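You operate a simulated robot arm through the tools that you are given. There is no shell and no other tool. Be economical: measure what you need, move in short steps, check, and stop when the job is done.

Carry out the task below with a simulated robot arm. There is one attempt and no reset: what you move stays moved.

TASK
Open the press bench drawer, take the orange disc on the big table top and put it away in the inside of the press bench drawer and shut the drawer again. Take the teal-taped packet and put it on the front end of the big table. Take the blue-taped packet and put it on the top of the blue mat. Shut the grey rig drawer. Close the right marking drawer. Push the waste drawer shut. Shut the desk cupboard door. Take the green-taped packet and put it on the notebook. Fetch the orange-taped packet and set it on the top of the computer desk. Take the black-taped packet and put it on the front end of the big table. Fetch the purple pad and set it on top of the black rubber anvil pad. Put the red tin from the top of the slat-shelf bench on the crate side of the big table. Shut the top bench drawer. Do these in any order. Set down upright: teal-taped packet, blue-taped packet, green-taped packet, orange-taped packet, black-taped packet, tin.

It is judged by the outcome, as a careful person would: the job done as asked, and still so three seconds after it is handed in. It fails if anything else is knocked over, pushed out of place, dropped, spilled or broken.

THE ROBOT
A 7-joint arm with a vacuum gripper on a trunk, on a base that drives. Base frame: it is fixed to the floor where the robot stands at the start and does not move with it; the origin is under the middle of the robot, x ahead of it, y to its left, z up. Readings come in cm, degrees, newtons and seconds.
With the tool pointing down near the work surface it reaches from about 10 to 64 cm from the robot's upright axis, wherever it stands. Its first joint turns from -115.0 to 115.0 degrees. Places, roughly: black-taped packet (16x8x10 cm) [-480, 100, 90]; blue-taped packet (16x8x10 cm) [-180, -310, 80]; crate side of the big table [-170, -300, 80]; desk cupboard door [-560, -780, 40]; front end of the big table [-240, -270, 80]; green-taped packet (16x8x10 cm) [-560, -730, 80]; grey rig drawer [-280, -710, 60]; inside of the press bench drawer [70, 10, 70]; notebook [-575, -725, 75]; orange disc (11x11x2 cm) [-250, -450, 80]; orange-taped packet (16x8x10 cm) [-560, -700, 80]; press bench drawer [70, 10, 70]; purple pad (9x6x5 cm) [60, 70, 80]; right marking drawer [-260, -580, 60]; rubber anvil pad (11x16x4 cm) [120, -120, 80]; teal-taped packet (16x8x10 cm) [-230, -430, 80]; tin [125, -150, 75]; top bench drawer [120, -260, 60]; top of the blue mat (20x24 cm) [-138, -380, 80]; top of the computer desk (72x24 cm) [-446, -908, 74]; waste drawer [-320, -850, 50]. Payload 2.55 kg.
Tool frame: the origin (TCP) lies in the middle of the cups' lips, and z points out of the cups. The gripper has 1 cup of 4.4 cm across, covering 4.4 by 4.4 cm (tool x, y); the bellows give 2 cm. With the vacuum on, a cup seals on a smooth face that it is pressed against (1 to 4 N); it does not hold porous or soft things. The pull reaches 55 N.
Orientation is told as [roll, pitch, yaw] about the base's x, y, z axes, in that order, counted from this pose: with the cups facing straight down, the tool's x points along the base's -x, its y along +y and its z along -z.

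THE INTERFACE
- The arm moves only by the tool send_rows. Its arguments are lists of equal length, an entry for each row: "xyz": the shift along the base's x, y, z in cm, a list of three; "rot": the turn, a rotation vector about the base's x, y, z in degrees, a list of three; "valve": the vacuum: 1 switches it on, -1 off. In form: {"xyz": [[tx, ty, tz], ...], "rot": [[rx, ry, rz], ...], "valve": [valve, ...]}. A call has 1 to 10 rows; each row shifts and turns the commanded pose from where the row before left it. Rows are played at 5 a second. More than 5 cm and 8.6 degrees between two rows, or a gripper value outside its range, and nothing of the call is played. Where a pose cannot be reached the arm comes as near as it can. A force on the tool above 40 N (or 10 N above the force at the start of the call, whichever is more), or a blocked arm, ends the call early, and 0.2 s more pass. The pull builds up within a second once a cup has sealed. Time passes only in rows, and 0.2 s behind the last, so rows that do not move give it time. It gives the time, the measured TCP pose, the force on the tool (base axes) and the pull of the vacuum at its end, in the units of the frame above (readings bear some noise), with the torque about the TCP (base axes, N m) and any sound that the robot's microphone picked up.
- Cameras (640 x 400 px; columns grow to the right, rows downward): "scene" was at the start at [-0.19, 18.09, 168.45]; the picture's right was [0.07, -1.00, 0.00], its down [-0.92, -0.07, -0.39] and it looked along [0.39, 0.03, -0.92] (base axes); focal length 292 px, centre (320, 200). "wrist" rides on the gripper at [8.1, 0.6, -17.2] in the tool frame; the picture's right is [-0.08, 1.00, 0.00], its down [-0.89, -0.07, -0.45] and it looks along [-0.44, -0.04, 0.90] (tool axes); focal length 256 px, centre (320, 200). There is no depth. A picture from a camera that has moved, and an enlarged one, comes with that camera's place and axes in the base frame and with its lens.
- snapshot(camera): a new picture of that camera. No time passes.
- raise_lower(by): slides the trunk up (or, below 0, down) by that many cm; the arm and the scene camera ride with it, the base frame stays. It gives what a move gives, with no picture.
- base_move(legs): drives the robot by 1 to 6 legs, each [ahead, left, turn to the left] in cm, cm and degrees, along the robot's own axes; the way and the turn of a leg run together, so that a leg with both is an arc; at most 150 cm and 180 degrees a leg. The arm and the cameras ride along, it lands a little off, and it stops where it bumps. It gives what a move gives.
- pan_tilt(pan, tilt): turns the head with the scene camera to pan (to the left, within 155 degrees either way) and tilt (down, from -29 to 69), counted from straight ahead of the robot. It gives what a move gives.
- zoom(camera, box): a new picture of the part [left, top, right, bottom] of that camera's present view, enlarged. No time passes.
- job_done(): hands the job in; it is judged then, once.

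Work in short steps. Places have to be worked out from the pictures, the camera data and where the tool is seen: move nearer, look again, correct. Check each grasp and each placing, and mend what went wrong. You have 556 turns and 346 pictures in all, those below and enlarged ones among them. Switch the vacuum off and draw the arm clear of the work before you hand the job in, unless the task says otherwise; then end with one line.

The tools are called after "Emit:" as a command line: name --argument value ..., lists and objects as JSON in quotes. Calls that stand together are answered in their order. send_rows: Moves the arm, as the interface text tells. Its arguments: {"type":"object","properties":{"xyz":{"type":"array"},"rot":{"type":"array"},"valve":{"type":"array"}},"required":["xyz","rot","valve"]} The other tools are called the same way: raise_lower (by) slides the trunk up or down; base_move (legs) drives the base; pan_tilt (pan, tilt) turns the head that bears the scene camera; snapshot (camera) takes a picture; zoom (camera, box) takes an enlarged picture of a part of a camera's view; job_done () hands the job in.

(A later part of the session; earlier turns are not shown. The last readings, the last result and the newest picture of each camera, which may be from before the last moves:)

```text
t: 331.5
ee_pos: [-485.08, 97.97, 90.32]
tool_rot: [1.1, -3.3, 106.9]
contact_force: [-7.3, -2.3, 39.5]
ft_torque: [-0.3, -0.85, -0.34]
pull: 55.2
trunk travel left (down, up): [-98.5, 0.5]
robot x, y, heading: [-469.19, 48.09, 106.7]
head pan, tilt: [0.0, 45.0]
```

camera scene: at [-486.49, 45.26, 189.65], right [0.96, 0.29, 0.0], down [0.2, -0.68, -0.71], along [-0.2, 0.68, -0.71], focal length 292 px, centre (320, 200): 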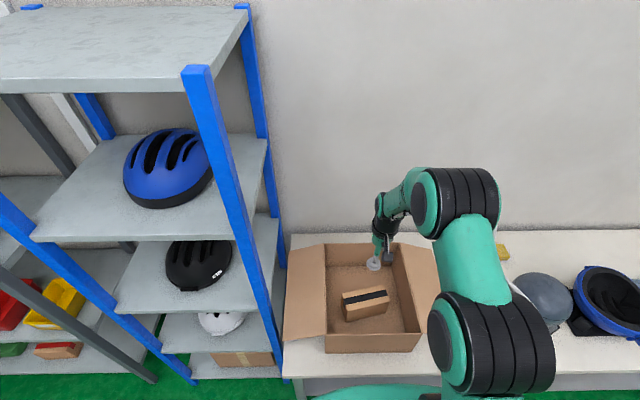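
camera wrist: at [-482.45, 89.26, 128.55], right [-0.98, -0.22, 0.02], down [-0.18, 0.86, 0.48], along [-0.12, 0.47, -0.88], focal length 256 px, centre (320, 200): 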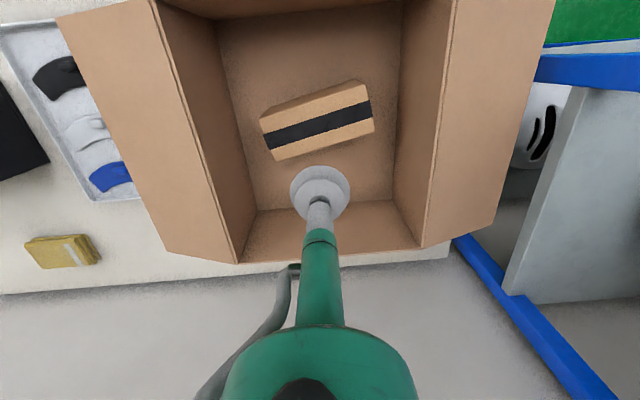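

Sealed. Lift straight up to about 112, retracting slightly at the end.

Emit:
send_rows --xyz '[[0, 0, 2], [0, 0, 4], [0, 0, 4], [0, 0, 4], [0, 0, 4], [0, 0, 4], [0, 0, 3]]' --rot '[[0, 0, 0], [0, 0, 0], [0, 0, 0], [0, 0, 0], [0, 0, 0], [0, 0, 0], [0, 0, 0]]' --valve '[1, 1, 1, 1, 1, 1, 1]'

Emit:
snapshot --camera "scene"

```text
t: 333.1
ee_pos: [-484.82, 97.29, 114.84]
tool_rot: [1.1, -2.2, 107.1]
contact_force: [0.7, 0.5, -2.9]
ft_torque: [-0.02, 0.0, 0.01]
pull: 54.7
trunk travel left (down, up): [-98.5, 0.5]
robot x, y, heading: [-468.7, 48.09, 106.4]
head pan, tilt: [0.0, 45.0]
```

```text
249 pictures are left
camera scene: at [-486.42, 45.02, 189.64], right [0.96, 0.29, 0.0], down [0.2, -0.68, -0.71], along [-0.2, 0.68, -0.71], focal length 292 px, centre (320, 200)
```

scene: 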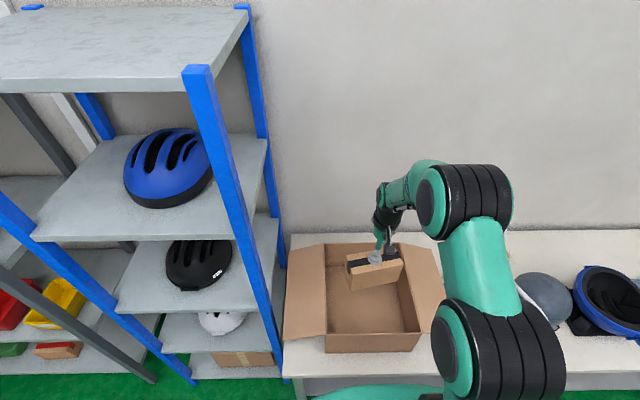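

Clear of the walls. I back out, turn around and go to the front end of the big table.

Emit:
base_move --legs '[[-130, 0, 0], [0, 0, 90], [0, 0, 90], [0, 148, 0], [120, 0, 0]]'

Emit:
pan_tilt --pan 0 --tilt 42

Emit:
snapshot --camera "scene"

```text
t: 359.9
ee_pos: [-241.13, -203.35, 114.88]
tool_rot: [1.0, -2.3, -74.9]
contact_force: [0.3, 0.3, -3.8]
ft_torque: [0.04, -0.02, 0.03]
pull: 54.8
trunk travel left (down, up): [-98.5, 0.5]
robot x, y, heading: [-255.29, -153.45, -75.3]
head pan, tilt: [0.0, 45.0]
```

```text
t: 360.5
ee_pos: [-241.2, -203.54, 114.77]
tool_rot: [1.1, -2.3, -74.8]
contact_force: [-1.3, -0.3, -4.2]
ft_torque: [0.03, 0.04, 0.03]
pull: 54.8
trunk travel left (down, up): [-98.5, 0.5]
robot x, y, heading: [-255.28, -153.51, -75.2]
head pan, tilt: [0.0, 42.0]
```

```text
248 pictures are left
camera scene: at [-237.77, -151.41, 190.08], right [-0.97, -0.25, 0.0], down [-0.17, 0.65, -0.74], along [0.19, -0.72, -0.67], focal length 292 px, centre (320, 200)
```

scene: 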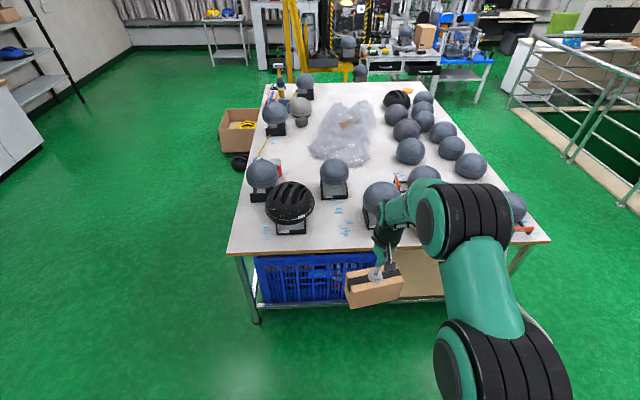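

Free gap between black helmet and middle stand around (-220, -249). I approach.

Emit:
base_move --legs '[[0, 0, 2], [36, 6, 0]]'

Emit:
snapshot --camera "scene"

Emit:
snapshot --camera "wrist"

```text
t: 363.2
ee_pos: [-223.44, -235.53, 114.8]
tool_rot: [1.1, -2.2, -72.8]
contact_force: [0.2, -0.1, -3.5]
ft_torque: [0.04, 0.0, 0.0]
pull: 54.8
trunk travel left (down, up): [-98.5, 0.5]
robot x, y, heading: [-239.38, -186.18, -73.2]
head pan, tilt: [0.0, 42.0]
```

```text
247 pictures are left
camera scene: at [-221.89, -183.26, 190.08], right [-0.96, -0.29, 0.0], down [-0.19, 0.64, -0.74], along [0.21, -0.71, -0.67], focal length 292 px, centre (320, 200)
```

scene: 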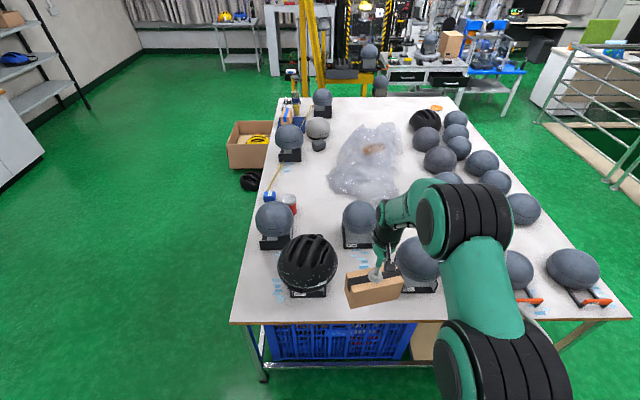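

```text
246 pictures are left
camera wrist: at [-225.57, -226.9, 131.81], right [0.98, 0.22, 0.02], down [0.18, -0.86, 0.48], along [0.12, -0.46, -0.88], focal length 256 px, centre (320, 200)
```

wrist: 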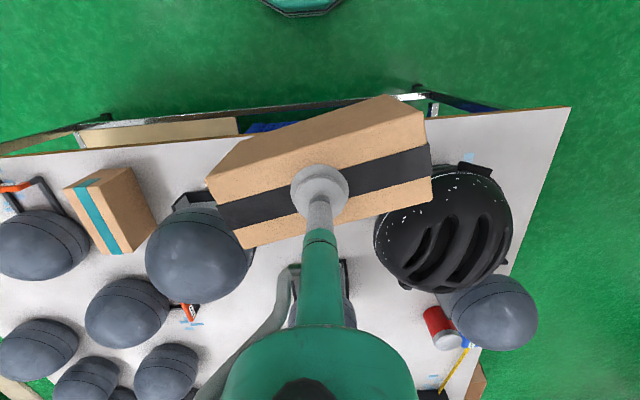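

Teal is standing fine. I rotate the black packet +75° here (clear of helmets), then advance.

Emit:
send_rows --xyz '[[0, 0, 0], [0, 0, 0], [0, 0, 0], [0, 0, 0], [0, 0, 0], [0, 0, 0], [0, 0, 0], [0, 0, 0], [0, 0, 0], [0, 0, 0]]' --rot '[[0, 0, 7.5], [0, 0, 7.5], [0, 0, 7.5], [0, 0, 7.5], [0, 0, 7.5], [0, 0, 7.5], [0, 0, 7.5], [0, 0, 7.5], [0, 0, 7.5], [0, 0, 7.5]]' --valve '[1, 1, 1, 1, 1, 1, 1, 1, 1, 1]'

Emit:
base_move --legs '[[13, 1, 0]]'

Emit:
snapshot --camera "scene"

Emit:
snapshot --camera "wrist"

```text
t: 365.4
ee_pos: [-223.27, -235.44, 114.88]
tool_rot: [1.1, -2.4, 2.3]
contact_force: [-1.1, 0.2, -2.7]
ft_torque: [-0.01, 0.0, 0.0]
pull: 55.1
trunk travel left (down, up): [-98.5, 0.5]
robot x, y, heading: [-239.23, -186.34, -73.1]
head pan, tilt: [0.0, 42.0]
```

```text
t: 366.7
ee_pos: [-218.88, -247.16, 114.83]
tool_rot: [1.1, -2.3, 2.1]
contact_force: [0.0, 0.4, -2.6]
ft_torque: [0.0, 0.01, -0.01]
pull: 54.9
trunk travel left (down, up): [-98.5, 0.5]
robot x, y, heading: [-234.76, -197.91, -73.5]
head pan, tilt: [0.0, 42.0]
```

```text
245 pictures are left
camera scene: at [-217.35, -194.99, 190.08], right [-0.96, -0.29, 0.0], down [-0.19, 0.64, -0.74], along [0.21, -0.71, -0.67], focal length 292 px, centre (320, 200)
```

scene: 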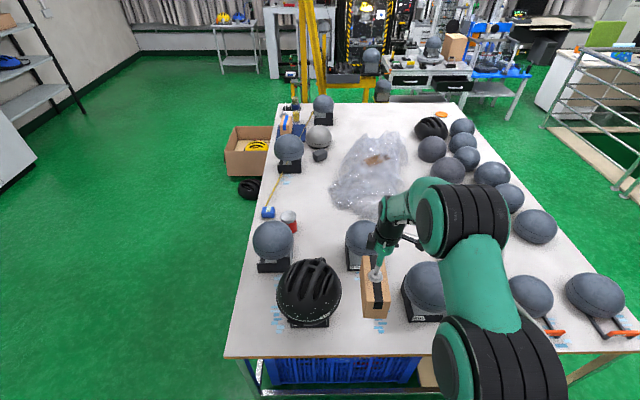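

```text
244 pictures are left
camera wrist: at [-227.54, -247.12, 131.84], right [0.04, 1.0, 0.02], down [0.88, -0.05, 0.48], along [0.48, 0.0, -0.88], focal length 256 px, centre (320, 200)
```

wrist: 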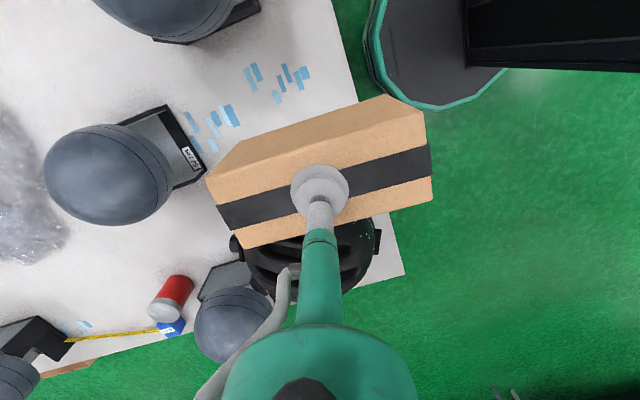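

Aligned. I shift (-2.3,-4.2) and lower to ~100, then check.

Emit:
send_rows --xyz '[[-1.2, -2.1, -2], [-1.1, -2.1, -3], [0, 0, -4], [0, 0, -4], [0, 0, -2]]' --rot '[[0, 0, 0], [0, 0, 0], [0, 0, 0], [0, 0, 0], [0, 0, 0]]' --valve '[1, 1, 1, 1, 1]'

Emit:
zoom --camera "scene" --box '[230, 220, 510, 395]'

```text
t: 367.9
ee_pos: [-221.19, -251.43, 99.73]
tool_rot: [1.2, -2.3, 2.0]
contact_force: [-0.2, -0.1, -2.4]
ft_torque: [0.0, 0.02, 0.0]
pull: 54.2
trunk travel left (down, up): [-98.5, 0.5]
robot x, y, heading: [-234.87, -197.96, -73.7]
head pan, tilt: [0.0, 42.0]
```

```text
2.29 times, centred on (370, 308) of scene
camera zoom: at [-217.29, -195.13, 190.08], right [-0.96, -0.29, 0.0], down [-0.19, 0.64, -0.74], along [0.21, -0.71, -0.67], focal length 668 px, centre (206, -46)
```

zoom: 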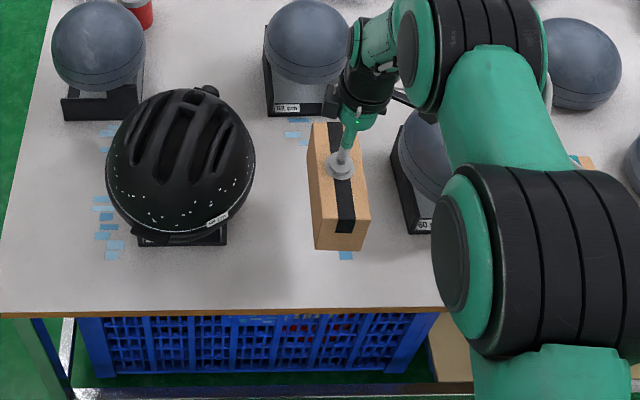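

Landing spot is clear. Lower to contact.

Emit:
send_rows --xyz '[[0, 0, -4], [0, 0, -4], [0, 0, -1.5], [0, 0, -0.5], [0, 0, -0.4], [0, 0, -0.4], [0, 0, -0.4], [0, 0, -0.4], [0, 0, -0.4], [0, 0, -0.4]]' --rot '[[0, 0, 0], [0, 0, 0], [0, 0, 0], [0, 0, 0], [0, 0, 0], [0, 0, 0], [0, 0, 0], [0, 0, 0], [0, 0, 0], [0, 0, 0]]' --valve '[1, 1, 1, 1, 1, 1, 1, 1, 1, 1]'

Emit:
zoom --camera "scene" --box '[230, 220, 510, 395]'

```text
t: 370.1
ee_pos: [-221.07, -251.56, 87.85]
tool_rot: [0.7, -2.4, 2.1]
contact_force: [2.4, 6.9, 29.8]
ft_torque: [-0.03, 0.24, -0.08]
pull: 55.4
trunk travel left (down, up): [-98.5, 0.5]
robot x, y, heading: [-235.07, -197.79, -73.2]
head pan, tilt: [0.0, 42.0]
```

```text
2.29 times, centred on (370, 308) of scene
camera zoom: at [-217.37, -194.44, 190.13], right [-0.96, -0.29, 0.0], down [-0.19, 0.64, -0.75], along [0.21, -0.71, -0.67], focal length 668 px, centre (206, -46)
```

zoom: 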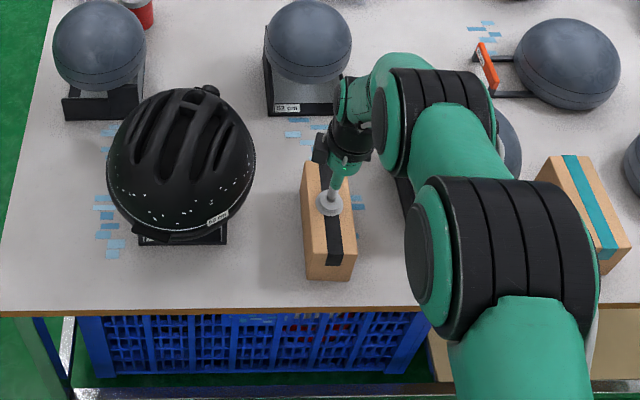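

Resting on the table. Release and lift.

Emit:
send_rows --xyz '[[0, 0, 0.3], [0, 0, 0], [0, 0, 0], [0, 0, 0], [0, 0, 1], [0, 0, 3], [0, 0, 4], [0, 0, 4], [0, 0, 4], [0, 0, 4]]' --rot '[[0, 0, 0], [0, 0, 0], [0, 0, 0], [0, 0, 0], [0, 0, 0], [0, 0, 0], [0, 0, 0], [0, 0, 0], [0, 0, 0], [0, 0, 0]]' --valve '[-1, -1, -1, -1, -1, -1, -1, -1, -1, -1]'

Emit:
base_move --legs '[[-50, 0, 0]]'

Emit:
snapshot --camera "scene"

```text
t: 372.3
ee_pos: [-221.34, -251.31, 107.66]
tool_rot: [1.2, -2.3, 2.1]
contact_force: [0.2, 0.1, 0.6]
ft_torque: [-0.02, -0.02, 0.0]
pull: 0.2
trunk travel left (down, up): [-98.5, 0.5]
robot x, y, heading: [-235.03, -198.06, -73.4]
head pan, tilt: [0.0, 42.0]
```

```text
t: 375.2
ee_pos: [-235.64, -203.63, 107.52]
tool_rot: [1.1, -2.5, 2.0]
contact_force: [-1.1, -0.1, -0.4]
ft_torque: [0.02, 0.04, -0.02]
pull: 0.1
trunk travel left (down, up): [-98.5, 0.5]
robot x, y, heading: [-249.53, -149.87, -73.4]
head pan, tilt: [0.0, 42.0]
```

```text
241 pictures are left
camera scene: at [-231.66, -147.26, 190.08], right [-0.96, -0.29, 0.0], down [-0.19, 0.64, -0.74], along [0.21, -0.71, -0.67], focal length 292 px, centre (320, 200)
```

scene: 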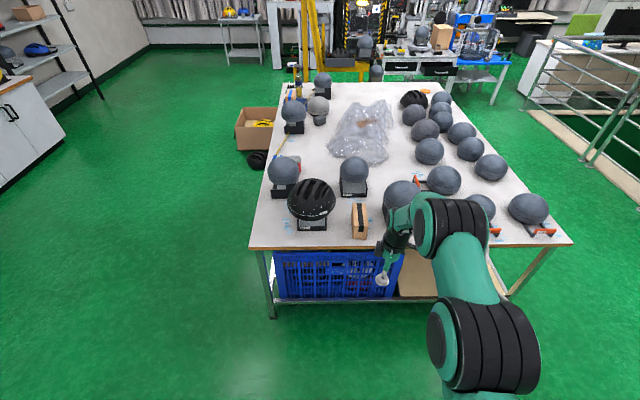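

Black packet is placed. Now to the far region: restore tool yaw, move to the aisle on the far side, and go along it.

Emit:
send_rows --xyz '[[0, 0, 0], [0, 0, 0], [0, 0, 0], [0, 0, 0], [0, 0, 0], [0, 0, 0], [0, 0, 0], [0, 0, 0], [0, 0, 0], [0, 0, 0]]' --rot '[[0, 0, -7.5], [0, 0, -7.5], [0, 0, -7.5], [0, 0, -7.5], [0, 0, -7.5], [0, 0, -7.5], [0, 0, -7.5], [0, 0, -7.5], [0, 0, -7.5], [0, 0, -7.5]]' --valve '[-1, -1, -1, -1, -1, -1, -1, -1, -1, -1]'

Emit:
base_move --legs '[[0, -100, 0], [0, -88, 0], [140, 0, 0], [130, 0, 0]]'

Emit:
pan_tilt --pan 0 --tilt 25

Emit:
snapshot --camera "scene"

```text
t: 377.4
ee_pos: [-235.74, -203.51, 107.58]
tool_rot: [1.1, -2.2, -73.1]
contact_force: [0.1, -0.2, 0.4]
ft_torque: [0.01, 0.02, 0.02]
pull: 0.0
trunk travel left (down, up): [-98.5, 0.5]
robot x, y, heading: [-249.07, -150.19, -73.5]
head pan, tilt: [0.0, 42.0]
```

```text
t: 399.4
ee_pos: [-342.09, -515.11, 107.61]
tool_rot: [1.0, -2.4, -74.8]
contact_force: [-0.1, -0.3, 0.3]
ft_torque: [0.0, 0.03, 0.02]
pull: 0.0
trunk travel left (down, up): [-98.5, 0.5]
robot x, y, heading: [-353.75, -460.83, -75.0]
head pan, tilt: [0.0, 42.0]
```

```text
t: 400.2
ee_pos: [-341.97, -515.07, 107.58]
tool_rot: [1.1, -2.3, -74.8]
contact_force: [-0.2, 0.6, 0.5]
ft_torque: [0.03, 0.02, 0.02]
pull: 0.1
trunk travel left (down, up): [-98.5, 0.5]
robot x, y, heading: [-353.78, -461.37, -75.2]
head pan, tilt: [0.0, 25.0]
```

```text
240 pictures are left
camera scene: at [-335.85, -459.8, 192.7], right [-0.97, -0.26, 0.0], down [-0.11, 0.41, -0.91], along [0.23, -0.88, -0.42], focal length 292 px, centre (320, 200)
```

scene: 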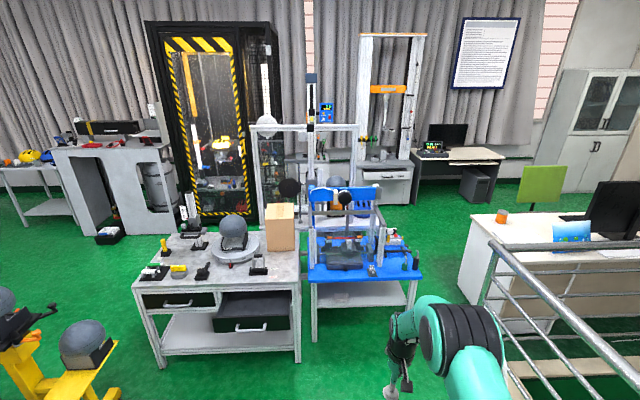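

The right marking drawer stands open. I line up with it and turn the tool horizontal.

Emit:
base_move --legs '[[0, 0, 2], [0, 46, 0]]'

Emit:
send_rows --xyz '[[0.7, -2.4, 2.5], [0.7, -2.4, 2.5], [0, 0, 0], [0, 0, 0], [0, 0, 0], [0, 0, 0], [0, 0, 0], [0, 0, 0], [0, 0, 0], [0, 0, 0]]' --rot '[[0, 0, 0], [0, 0, 0], [-8.2, -2.4, 0], [-8.2, -2.4, 0], [-8.2, -2.4, 0], [-8.2, -2.4, 0], [-8.2, -2.4, 0], [-8.2, -2.4, 0], [-8.2, -2.4, 0], [-8.2, -2.4, 0]]' --valve '[-1, -1, -1, -1, -1, -1, -1, -1, -1, -1]'

Emit:
send_rows --xyz '[[0.8, -2.8, 0], [0.8, -2.8, 0], [0, 0, 0]]' --rot '[[-6, -1.8, 0], [-6, -1.8, 0], [-6, -1.8, 0]]' --valve '[-1, -1, -1]'

Emit:
raise_lower --by -40

Emit:
snapshot --camera "scene"

Emit:
snapshot --camera "wrist"

```text
t: 403.4
ee_pos: [-295.69, -501.21, 107.61]
tool_rot: [1.1, -2.4, -72.7]
contact_force: [-0.2, -0.6, 0.6]
ft_torque: [0.01, -0.02, 0.02]
pull: 0.0
trunk travel left (down, up): [-98.5, 0.5]
robot x, y, heading: [-309.83, -447.95, -73.0]
head pan, tilt: [0.0, 25.0]
```

```text
t: 405.6
ee_pos: [-293.55, -505.43, 112.42]
tool_rot: [2.2, -55.6, -71.3]
contact_force: [-0.8, -0.8, 0.2]
ft_torque: [0.05, 0.0, 0.1]
pull: 0.1
out of reach, approached as far as the arm can: row 7, 8, 9
trunk travel left (down, up): [-98.5, 0.5]
robot x, y, heading: [-309.72, -447.64, -72.9]
head pan, tilt: [0.0, 25.0]
```

```text
t: 406.4
ee_pos: [-294.38, -511.87, 112.27]
tool_rot: [3.4, -74.3, -73.2]
contact_force: [-0.8, 0.3, -0.1]
ft_torque: [-0.04, -0.01, -0.02]
pull: 0.0
out of reach, approached as far as the arm can: row 1, 2, 3
trunk travel left (down, up): [-98.5, 0.5]
robot x, y, heading: [-309.67, -447.68, -72.9]
head pan, tilt: [0.0, 25.0]
```

```text
t: 410.2
ee_pos: [-294.3, -511.94, 72.2]
tool_rot: [3.4, -74.3, -73.1]
contact_force: [0.4, 0.0, 0.0]
ft_torque: [-0.05, 0.03, 0.03]
pull: 0.1
trunk travel left (down, up): [-58.5, 40.5]
robot x, y, heading: [-309.69, -447.81, -72.9]
head pan, tilt: [0.0, 25.0]
```

```text
239 pictures are left
camera scene: at [-291.72, -445.66, 152.71], right [-0.96, -0.29, 0.0], down [-0.12, 0.4, -0.91], along [0.27, -0.87, -0.42], focal length 292 px, centre (320, 200)
```

scene: 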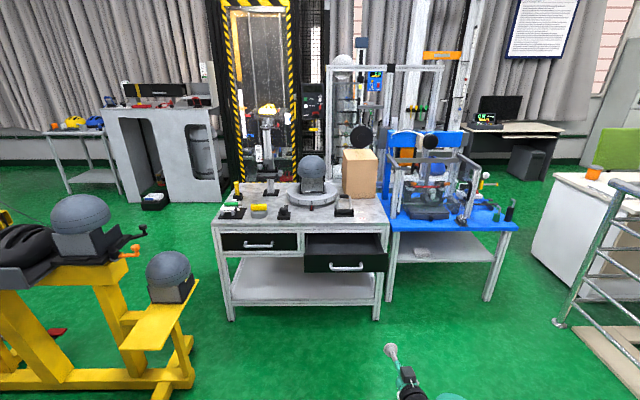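

```text
238 pictures are left
camera wrist: at [-300.05, -493.99, 69.23], right [0.94, 0.32, 0.09], down [-0.15, 0.15, 0.98], along [0.3, -0.94, 0.18], focal length 256 px, centre (320, 200)
```

wrist: 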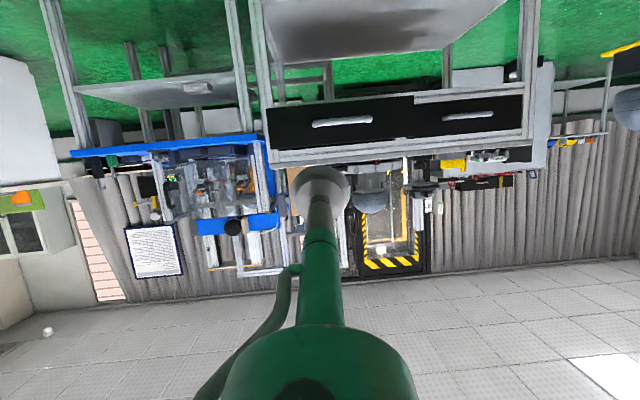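

Right drawer panel: n -442…-400, z 57–67, handle centre n=-420.5 at l=-461.5. I aim right of the handle (n≈-434, z≈62.5), level the tool more, and approach.

Emit:
raise_lower --by -9.7

Emit:
base_move --legs '[[0, -4, 0], [35, 0, 0]]'

Emit:
send_rows --xyz '[[0.8, -2.8, 0], [0, 0, 0], [0, 0, 0]]' --rot '[[-5, -1.5, 0], [-5, -1.5, 0], [-2, -0.6, 0]]' --valve '[-1, -1, -1]'

Emit:
snapshot --camera "wrist"

```text
t: 411.5
ee_pos: [-294.36, -511.93, 62.43]
tool_rot: [3.5, -74.2, -73.2]
contact_force: [-0.3, 0.7, -0.3]
ft_torque: [0.03, -0.01, -0.02]
pull: 0.0
trunk travel left (down, up): [-48.8, 50.2]
robot x, y, heading: [-309.67, -447.9, -73.0]
head pan, tilt: [0.0, 25.0]
```

```text
t: 414.2
ee_pos: [-287.09, -546.22, 62.63]
tool_rot: [3.5, -74.3, -72.5]
contact_force: [-0.2, 0.4, 0.2]
ft_torque: [-0.06, 0.05, 0.0]
pull: 0.0
trunk travel left (down, up): [-48.8, 50.2]
robot x, y, heading: [-303.34, -481.88, -72.3]
head pan, tilt: [0.0, 25.0]
```

```text
t: 415.0
ee_pos: [-286.09, -550.84, 62.23]
tool_rot: [0.4, -86.5, -69.3]
contact_force: [0.1, -0.2, -0.1]
ft_torque: [0.0, -0.01, 0.0]
pull: 0.1
out of reach, approached as far as the arm can: row 2, 3
trunk travel left (down, up): [-48.8, 50.2]
robot x, y, heading: [-302.84, -482.16, -72.2]
head pan, tilt: [0.0, 25.0]
```

```text
237 pictures are left
camera wrist: at [-291.8, -534.03, 55.32], right [0.93, 0.35, 0.08], down [-0.21, 0.34, 0.92], along [0.3, -0.87, 0.39], focal length 256 px, centre (320, 200)
```

wrist: 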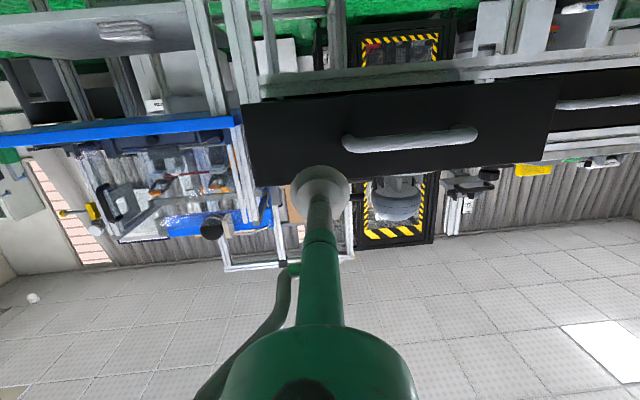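

The cup will hit the panel right of the handle. Drive forward to push.

Emit:
base_move --legs '[[22, 0, 0]]'

Emit:
snapshot --camera "wrist"

Emit:
snapshot --camera "scene"

```text
t: 416.7
ee_pos: [-279.45, -572.03, 62.22]
tool_rot: [0.4, -86.5, -69.4]
contact_force: [0.9, 0.5, -0.1]
ft_torque: [0.06, 0.03, -0.02]
pull: 0.1
trunk travel left (down, up): [-48.8, 50.2]
robot x, y, heading: [-296.38, -503.32, -72.0]
head pan, tilt: [0.0, 25.0]
```

```text
236 pictures are left
camera wrist: at [-285.15, -555.18, 55.34], right [0.93, 0.35, 0.08], down [-0.21, 0.34, 0.92], along [0.3, -0.87, 0.39], focal length 256 px, centre (320, 200)
```

wrist: 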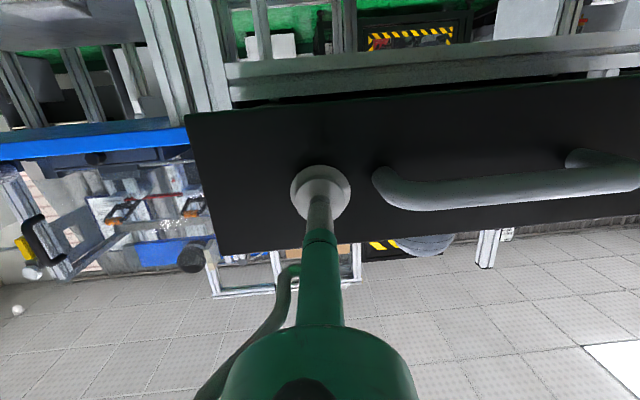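

```text
235 pictures are left
camera scene: at [-278.42, -500.9, 143.0], right [-0.95, -0.3, 0.0], down [-0.13, 0.4, -0.91], along [0.27, -0.86, -0.42], focal length 292 px, centre (320, 200)
```

scene: 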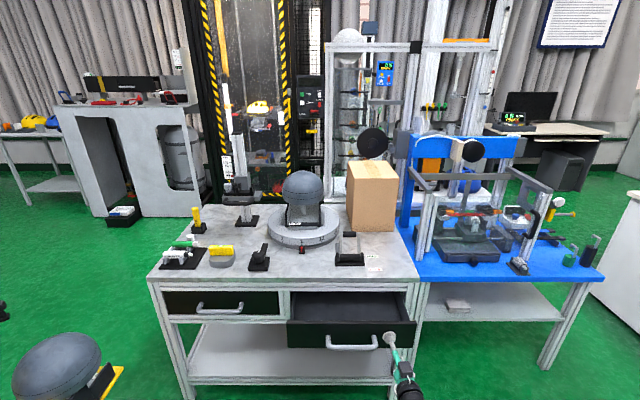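

About to touch. Push 15 cm.

Emit:
base_move --legs '[[14, 0, 0]]'

Emit:
snapshot --camera "scene"

```text
t: 418.1
ee_pos: [-275.47, -585.48, 62.18]
tool_rot: [0.3, -86.5, -69.6]
contact_force: [0.2, -1.1, 0.4]
ft_torque: [-0.05, 0.0, -0.02]
pull: 0.1
trunk travel left (down, up): [-48.8, 50.2]
robot x, y, heading: [-291.96, -516.77, -72.4]
head pan, tilt: [0.0, 25.0]
```

```text
234 pictures are left
camera scene: at [-274.14, -514.47, 143.0], right [-0.95, -0.3, 0.0], down [-0.13, 0.4, -0.91], along [0.27, -0.86, -0.42], focal length 292 px, centre (320, 200)
```

scene: 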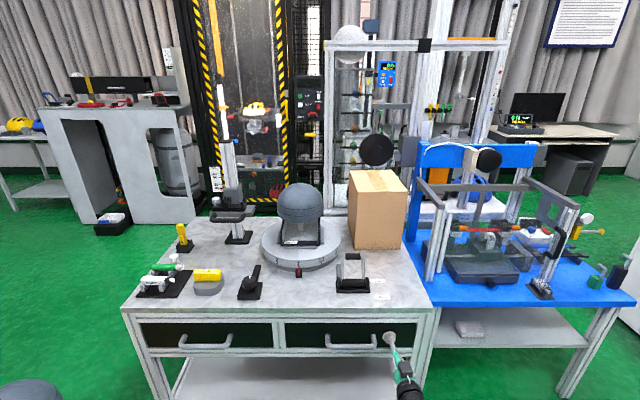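

Looks nearly flush. I press with the arm until it resists.

Emit:
send_rows --xyz '[[0.3, -0.95, 0], [0.3, -0.95, 0], [0.15, -0.48, 0], [0.15, -0.48, 0], [0.15, -0.48, 0], [0.15, -0.48, 0]]' --rot '[[0, 0, 0], [0, 0, 0], [0, 0, 0], [0, 0, 0], [0, 0, 0], [0, 0, 0]]' --valve '[-1, -1, -1, -1, -1, -1]'

Emit:
snapshot --camera "scene"

```text
t: 419.4
ee_pos: [-274.56, -588.4, 61.63]
tool_rot: [2.0, -86.1, -71.0]
contact_force: [-3.8, 14.7, 4.1]
ft_torque: [0.14, -0.06, -0.07]
pull: 0.0
trunk travel left (down, up): [-48.8, 50.2]
robot x, y, heading: [-291.88, -516.71, -72.6]
head pan, tilt: [0.0, 25.0]
stopped in row 6: the force on the tool passed its limit at 45 N (the readings are from after the stop); the commanded pose is now the measured one
```

```text
233 pictures are left
camera scene: at [-274.26, -514.05, 143.02], right [-0.95, -0.3, 0.0], down [-0.13, 0.4, -0.91], along [0.27, -0.87, -0.42], focal length 292 px, centre (320, 200)
```

scene: 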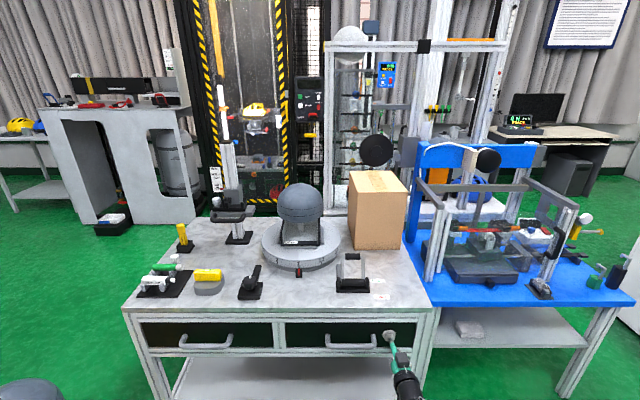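

Shut. I back away, restore the tool and drive to the aisle right of the blue table to find the grey rig drawer.

Emit:
base_move --legs '[[-50, 0, 0]]'

Emit:
raise_lower --by 40

Emit:
send_rows --xyz '[[0, 0, 0], [0, 0, 0], [0, 0, 0], [0, 0, 0], [0, 0, 0], [0, 0, 0], [0, 0, 0], [-1, 3.5, 0], [-1, 3.5, 0], [-1, 3.5, 0]]' --rot '[[8.2, 2.4, 0], [8.2, 2.4, 0], [8.2, 2.4, 0], [8.2, 2.4, 0], [8.2, 2.4, 0], [8.2, 2.4, 0], [8.2, 2.4, 0], [8.2, 2.4, 0], [8.2, 2.4, 0], [8.2, 2.4, 0]]' --valve '[-1, -1, -1, -1, -1, -1, -1, -1, -1, -1]'

Emit:
send_rows --xyz '[[-1, 3.5, 0], [-1, 3.5, 0], [-1, 3.5, 0], [-1, 3.5, 0]]' --rot '[[0, 0, 0], [0, 0, 0], [0, 0, 0], [0, 0, 0]]' --valve '[-1, -1, -1, -1]'

Emit:
base_move --legs '[[0, -124, 0], [95, 0, 0]]'

Emit:
snapshot --camera "scene"

```text
t: 422.4
ee_pos: [-290.23, -540.94, 61.81]
tool_rot: [1.3, -86.1, -71.1]
contact_force: [-0.5, -0.8, 0.1]
ft_torque: [-0.03, 0.02, 0.04]
pull: 0.1
trunk travel left (down, up): [-48.8, 50.2]
robot x, y, heading: [-306.44, -468.57, -73.5]
head pan, tilt: [0.0, 25.0]
```

```text
t: 426.2
ee_pos: [-290.19, -540.8, 101.75]
tool_rot: [1.3, -86.1, -71.1]
contact_force: [0.0, -0.5, -0.7]
ft_torque: [-0.01, 0.02, 0.0]
pull: 0.0
trunk travel left (down, up): [-88.8, 10.2]
robot x, y, heading: [-306.83, -468.34, -73.3]
head pan, tilt: [0.0, 25.0]
```

```text
t: 428.4
ee_pos: [-293.37, -530.3, 101.93]
tool_rot: [3.9, -0.5, -73.5]
contact_force: [1.0, -0.9, 0.4]
ft_torque: [0.06, 0.0, 0.0]
pull: 0.0
trunk travel left (down, up): [-88.8, 10.2]
robot x, y, heading: [-306.61, -468.31, -73.3]
head pan, tilt: [0.0, 25.0]
```

```text
t: 429.4
ee_pos: [-297.46, -516.29, 101.98]
tool_rot: [3.7, -0.6, -73.5]
contact_force: [-0.2, 0.1, -0.5]
ft_torque: [0.01, 0.0, 0.0]
pull: 0.1
trunk travel left (down, up): [-88.8, 10.2]
robot x, y, heading: [-306.75, -468.71, -73.4]
head pan, tilt: [0.0, 25.0]
```

```text
t: 434.7
ee_pos: [-400.23, -548.77, 101.78]
tool_rot: [3.9, -0.5, -77.0]
contact_force: [-0.2, -0.8, 0.3]
ft_torque: [0.05, -0.04, -0.06]
pull: 0.0
trunk travel left (down, up): [-88.8, 10.2]
robot x, y, heading: [-406.35, -500.39, -77.1]
head pan, tilt: [0.0, 25.0]
stopped in leg 1: the robot was blocked; the commanded pose is now the measured one
```

```text
232 pictures are left
camera scene: at [-388.71, -499.6, 183.02], right [-0.97, -0.22, 0.0], down [-0.09, 0.41, -0.91], along [0.2, -0.88, -0.42], focal length 292 px, centre (320, 200)
```

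scene: 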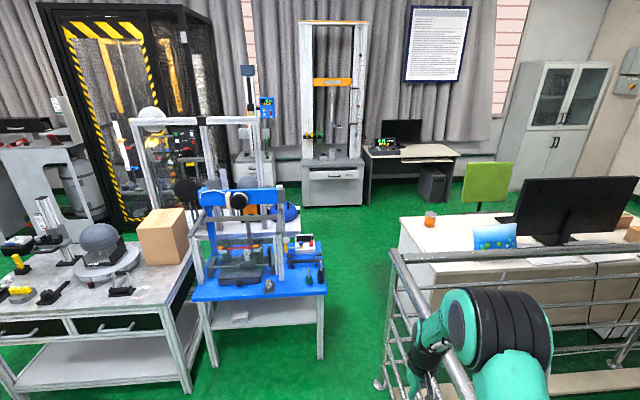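

The railing blocked the base (the gap there is too narrow). I move off it and study the surroundings.

Emit:
base_move --legs '[[0, 15, 0]]'

Emit:
zoom --camera "scene" --box '[120, 80, 440, 280]'

Emit:
zoom --camera "scene" --box '[340, 160, 640, 400]'

```text
t: 436.1
ee_pos: [-385.43, -545.28, 101.78]
tool_rot: [3.8, -0.6, -77.2]
contact_force: [0.5, 0.3, 0.1]
ft_torque: [0.0, 0.03, -0.02]
pull: 0.1
trunk travel left (down, up): [-88.8, 10.2]
robot x, y, heading: [-391.7, -496.68, -77.3]
head pan, tilt: [0.0, 25.0]
```

```text
2.00 times, centred on (280, 180) of scene
camera zoom: at [-373.87, -496.05, 183.0], right [-0.97, -0.22, 0.0], down [-0.09, 0.41, -0.91], along [0.2, -0.88, -0.42], focal length 584 px, centre (400, 240)
```

zoom: 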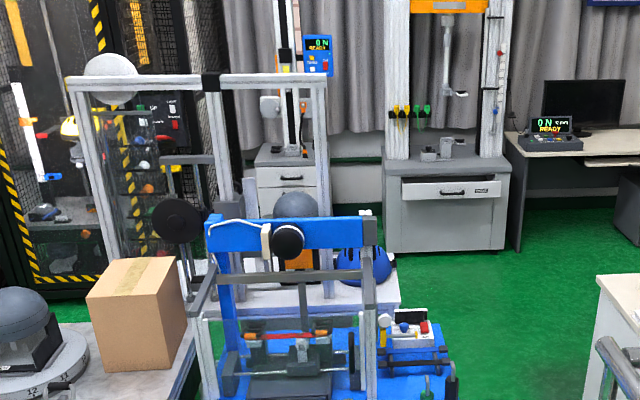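

```text
1.67 times, centred on (490, 280) of scene
camera zoom: at [-373.87, -496.05, 183.0], right [-0.97, -0.22, 0.0], down [-0.09, 0.41, -0.91], along [0.2, -0.88, -0.42], focal length 487 px, centre (37, 67)
```

zoom: 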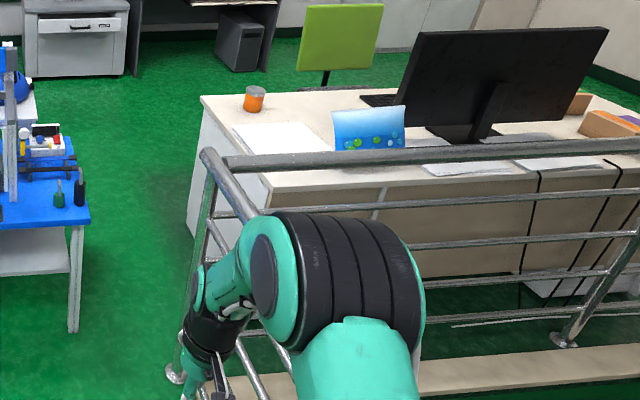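

The gap to the far area is too narrow here; that area must be approached the long way round. So I fetch the disc now (it's close by) and take it to the press drawer first.

Emit:
base_move --legs '[[0, 60, 0], [0, 0, 145]]'

Emit:
pan_tilt --pan 0 --tilt 45

Emit:
snapshot --camera "scene"

```text
t: 445.4
ee_pos: [-312.34, -440.18, 101.9]
tool_rot: [3.8, -0.6, 68.3]
contact_force: [-0.1, -0.6, -0.2]
ft_torque: [0.02, -0.03, 0.01]
pull: 0.0
trunk travel left (down, up): [-88.8, 10.2]
robot x, y, heading: [-334.67, -483.47, 68.3]
head pan, tilt: [0.0, 25.0]
```

```text
t: 446.2
ee_pos: [-312.42, -440.26, 101.85]
tool_rot: [3.8, -0.7, 68.3]
contact_force: [0.1, 0.1, 0.0]
ft_torque: [0.02, 0.01, 0.02]
pull: 0.0
trunk travel left (down, up): [-88.8, 10.2]
robot x, y, heading: [-334.63, -483.46, 68.2]
head pan, tilt: [0.0, 45.0]
```

```text
229 pictures are left
camera scene: at [-350.3, -475.16, 179.95], right [0.93, -0.37, 0.0], down [-0.26, -0.66, -0.71], along [0.26, 0.66, -0.71], focal length 292 px, centre (320, 200)
```

scene: 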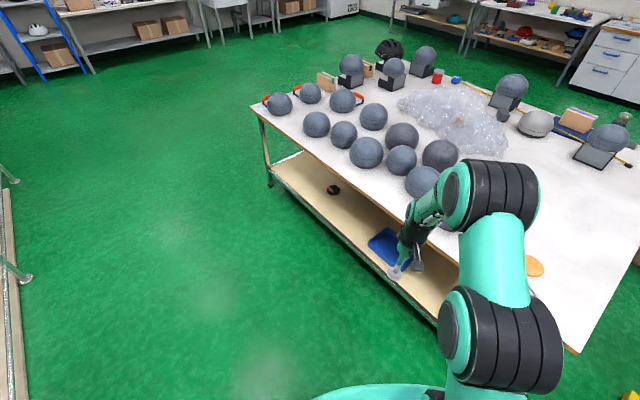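

Emit:
base_move --legs '[[9.7, -63, 0]]'

Emit:
snapshot --camera "wrist"

Emit:
snapshot --camera "scene"

```text
t: 449.8
ee_pos: [-250.32, -454.65, 101.86]
tool_rot: [3.6, -0.6, 68.3]
contact_force: [0.5, 0.4, 0.0]
ft_torque: [-0.02, 0.01, 0.0]
pull: 0.0
trunk travel left (down, up): [-88.8, 10.2]
robot x, y, heading: [-272.84, -498.14, 68.4]
head pan, tilt: [0.0, 45.0]
```

```text
228 pictures are left
camera wrist: at [-252.89, -462.39, 119.11], right [-0.9, 0.44, 0.07], down [0.42, 0.79, 0.45], along [0.14, 0.43, -0.89], focal length 256 px, centre (320, 200)
```

wrist: 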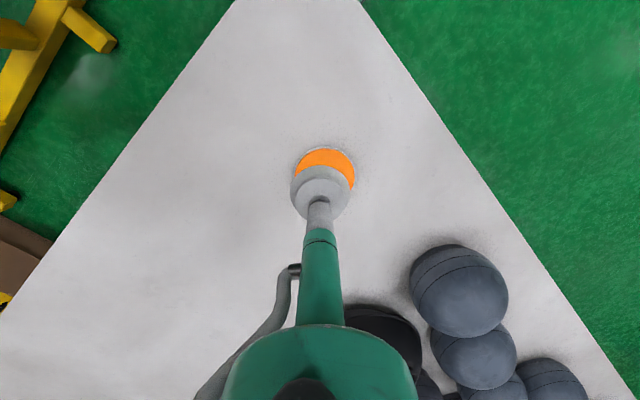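

```text
227 pictures are left
camera scene: at [-288.34, -489.49, 179.95], right [0.93, -0.37, 0.0], down [-0.26, -0.66, -0.71], along [0.26, 0.66, -0.71], focal length 292 px, centre (320, 200)
```

scene: 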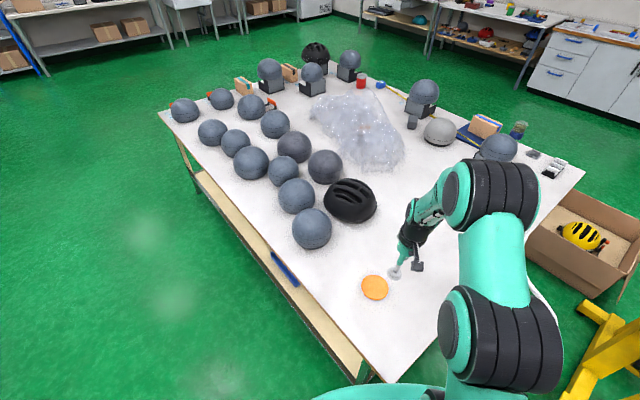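

Disc centre at (-249.5, -446.6). I move over it, straighten the tool tilt, and descend.

Emit:
send_rows --xyz '[[0.4, 4, -3], [0.4, 4, -3], [0, 0, -4], [0, 0, -4], [0, 0, -3], [0, 0, -2], [0, 0, -1], [0, 0, -0.5], [0, 0, -0.5], [0, 0, -0.5]]' --rot '[[-1.4, -3.4, 0], [0, 0, 0], [0, 0, 0], [0, 0, 0], [0, 0, 0], [0, 0, 0], [0, 0, 0], [0, 0, 0], [0, 0, 0], [0, 0, 0]]' --valve '[1, 1, 1, 1, 1, 1, 1, 1, 1, 1]'

Emit:
snapshot --camera "wrist"

```text
refused: row 1 steps farther than a row can; nothing moved
```

```text
226 pictures are left
camera wrist: at [-252.89, -462.39, 119.11], right [-0.9, 0.44, 0.07], down [0.42, 0.79, 0.45], along [0.14, 0.43, -0.89], focal length 256 px, centre (320, 200)
```

wrist: 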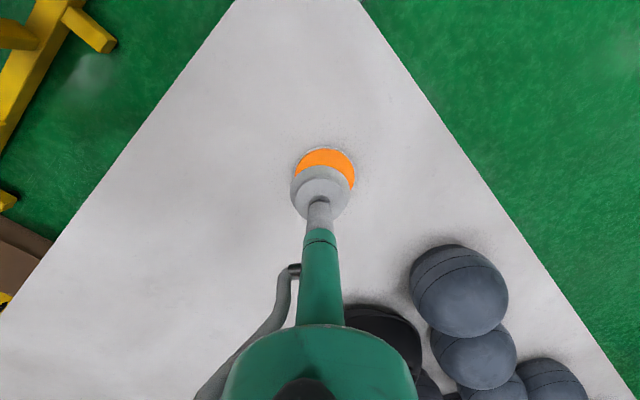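

Step length was exactly 5 plus; use slightly shorter rows.

Emit:
send_rows --xyz '[[0.4, 4, -2], [0.4, 4, -2], [0, 0, -4], [0, 0, -4], [0, 0, -4], [0, 0, -2], [0, 0, -1.5], [0, 0, -0.7], [0, 0, -0.5], [0, 0, -0.5]]' --rot '[[-1.4, -3.4, 0], [0, 0, 0], [0, 0, 0], [0, 0, 0], [0, 0, 0], [0, 0, 0], [0, 0, 0], [0, 0, 0], [0, 0, 0], [0, 0, 0]]' --valve '[1, 1, 1, 1, 1, 1, 1, 1, 1, 1]'

Emit:
snapshot --camera "wrist"

```text
t: 452.0
ee_pos: [-249.46, -446.52, 80.61]
tool_rot: [0.1, -0.6, 68.4]
contact_force: [0.4, -0.3, 0.5]
ft_torque: [0.0, 0.02, 0.0]
pull: 0.1
trunk travel left (down, up): [-88.8, 10.2]
robot x, y, heading: [-272.49, -497.79, 68.3]
head pan, tilt: [0.0, 45.0]
```

```text
225 pictures are left
camera wrist: at [-253.02, -454.08, 97.85], right [-0.9, 0.44, 0.0], down [0.4, 0.8, 0.45], along [0.2, 0.41, -0.89], focal length 256 px, centre (320, 200)
```

wrist: 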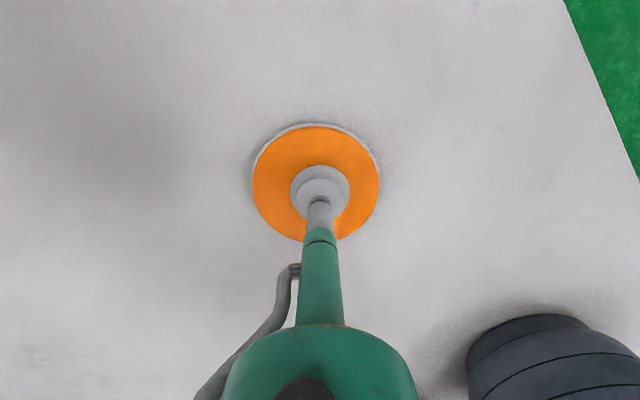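

Centred. Continue down slowly.

Emit:
send_rows --xyz '[[0, 0, -0.4], [0, 0, -0.4], [0, 0, -0.4], [0, 0, -0.4], [0, 0, -0.4], [0, 0, -0.4]]' --rot '[[0, 0, 0], [0, 0, 0], [0, 0, 0], [0, 0, 0], [0, 0, 0], [0, 0, 0]]' --valve '[1, 1, 1, 1, 1, 1]'

```text
t: 453.4
ee_pos: [-249.25, -446.12, 79.0]
tool_rot: [0.0, -1.2, 68.3]
contact_force: [-3.1, -7.6, 22.6]
ft_torque: [-0.28, 0.01, -0.05]
pull: 54.7
trunk travel left (down, up): [-88.8, 10.2]
robot x, y, heading: [-272.18, -497.93, 68.4]
head pan, tilt: [0.0, 45.0]
stopped in row 6: the force on the tool passed its limit at 40 N (the readings are from after the stop); the commanded pose is now the measured one
```

Disc held. Lift, retreat, face the benches and drive back around the front end.

Emit:
send_rows --xyz '[[0, 0, 2], [0, 0, 4], [0, 0, 4], [0, 0, 4], [0, 0, 4], [-0.5, -1, 4], [-0.5, -1, 4]]' --rot '[[0, 0, 0], [0, 0, 0], [0, 0, 0], [0, 0, 0], [0, 0, 0], [0, 0, 0], [0, 0, 0]]' --valve '[1, 1, 1, 1, 1, 1, 1]'

Emit:
base_move --legs '[[-11, 65, 0], [0, 0, -51], [0, 150, 0], [0, 125, 0]]'

Emit:
snapshot --camera "scene"

```text
t: 455.0
ee_pos: [-250.49, -448.36, 104.73]
tool_rot: [0.1, -1.0, 68.3]
contact_force: [0.2, 0.1, -1.1]
ft_torque: [0.0, 0.02, -0.01]
pull: 54.7
trunk travel left (down, up): [-88.8, 10.2]
robot x, y, heading: [-272.61, -498.38, 68.2]
head pan, tilt: [0.0, 45.0]
```

```text
t: 473.9
ee_pos: [-364.52, -207.17, 104.74]
tool_rot: [0.0, -1.0, 17.8]
contact_force: [1.3, 0.5, -1.7]
ft_torque: [0.02, 0.02, 0.0]
pull: 54.6
trunk travel left (down, up): [-88.8, 10.2]
robot x, y, heading: [-417.15, -221.37, 17.5]
head pan, tilt: [0.0, 45.0]
```

```text
224 pictures are left
camera scene: at [-420.51, -204.17, 179.94], right [0.31, -0.95, 0.0], down [-0.67, -0.22, -0.71], along [0.67, 0.22, -0.71], focal length 292 px, centre (320, 200)
```

scene: 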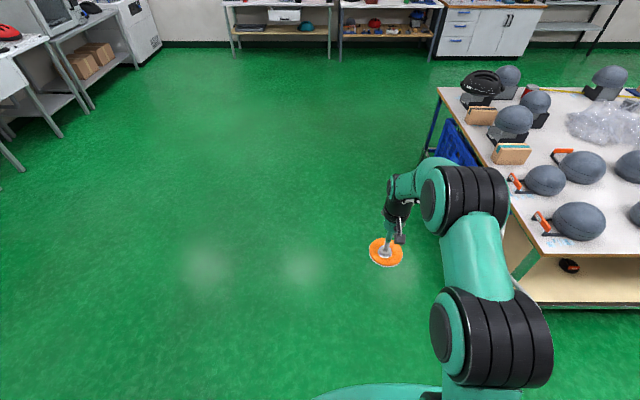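

Emit:
base_move --legs '[[0, 40, 0], [150, 0, 0], [150, 0, 0], [85, 0, 0], [0, 35, 0]]'

Emit:
pan_tilt --pan 0 --tilt 45

Emit:
snapshot --camera "scene"

```text
t: 496.4
ee_pos: [-19.07, -25.57, 104.58]
tool_rot: [0.2, -1.0, 17.3]
contact_force: [-0.7, 0.0, -1.3]
ft_torque: [0.02, 0.04, -0.03]
pull: 55.0
trunk travel left (down, up): [-88.8, 10.2]
robot x, y, heading: [-71.85, -39.48, 17.0]
head pan, tilt: [0.0, 45.0]
```

```text
t: 497.0
ee_pos: [-19.1, -25.56, 104.69]
tool_rot: [0.0, -0.8, 17.3]
contact_force: [0.0, -1.2, -1.8]
ft_torque: [0.02, 0.04, -0.02]
pull: 54.3
trunk travel left (down, up): [-88.8, 10.2]
robot x, y, heading: [-71.81, -40.04, 17.5]
head pan, tilt: [0.0, 45.0]
```

```text
223 pictures are left
camera scene: at [-75.01, -22.04, 179.94], right [0.3, -0.95, 0.0], down [-0.67, -0.21, -0.71], along [0.68, 0.21, -0.71], focal length 292 px, centre (320, 200)
```

scene: 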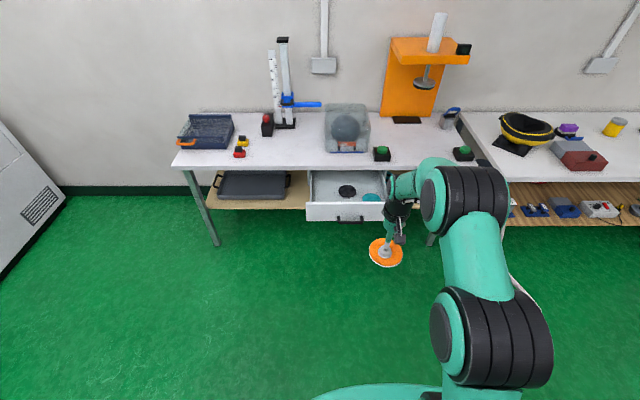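

Emit:
zoom --camera "scene" --box '[290, 150, 430, 237]'

```text
4.57 times, centred on (360, 194) of scene
camera zoom: at [-75.01, -22.04, 179.94], right [0.3, -0.95, 0.0], down [-0.67, -0.21, -0.71], along [0.68, 0.21, -0.71], focal length 1335 px, centre (137, 230)
```

zoom: 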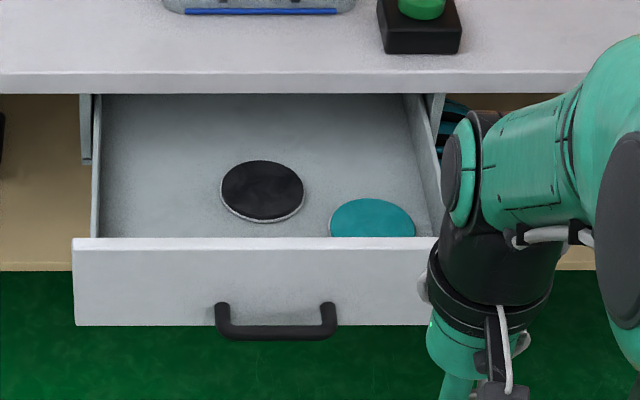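

Free spot in the drawer: front-left, about (33.7, 7.6). I drive the tool above it.

Emit:
base_move --legs '[[0, 16, 0], [58, 0, 0]]'

Emit:
pan_tilt --pan 0 --tilt 60

Emit:
snapshot --camera "scene"

Emit:
snapshot --camera "wrist"

```text
t: 501.3
ee_pos: [32.26, 7.38, 104.65]
tool_rot: [0.1, -0.9, 17.5]
contact_force: [0.8, -0.2, -2.0]
ft_torque: [-0.01, 0.03, 0.02]
pull: 55.2
trunk travel left (down, up): [-88.8, 10.2]
robot x, y, heading: [-20.28, -6.65, 17.3]
head pan, tilt: [0.0, 45.0]
```

```text
t: 502.1
ee_pos: [32.2, 7.36, 104.68]
tool_rot: [0.1, -1.0, 17.3]
contact_force: [0.3, -1.0, -2.2]
ft_torque: [-0.01, 0.04, -0.01]
pull: 55.0
trunk travel left (down, up): [-88.8, 10.2]
robot x, y, heading: [-20.46, -6.73, 17.6]
head pan, tilt: [0.0, 60.0]
```

```text
221 pictures are left
camera scene: at [-25.16, 10.32, 178.0], right [0.3, -0.95, 0.0], down [-0.83, -0.26, -0.5], along [0.48, 0.15, -0.87], focal length 292 px, centre (320, 200)
```

scene: 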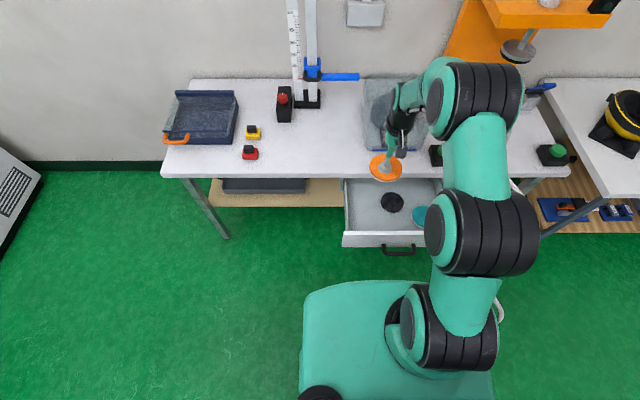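

```text
220 pictures are left
camera wrist: at [24.21, 5.47, 121.85], right [-0.22, 0.97, 0.0], down [0.87, 0.2, 0.46], along [0.45, 0.11, -0.89], focal length 256 px, centre (320, 200)
```

wrist: 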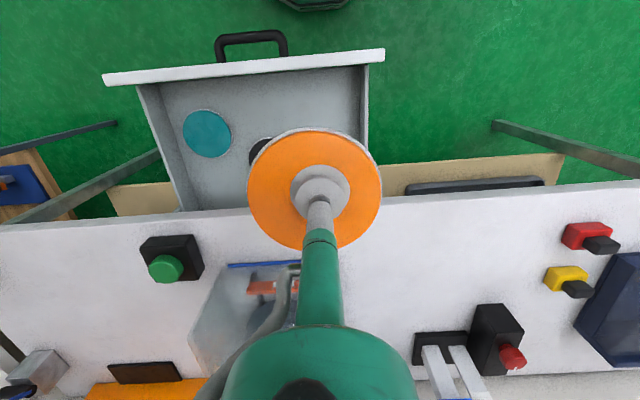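

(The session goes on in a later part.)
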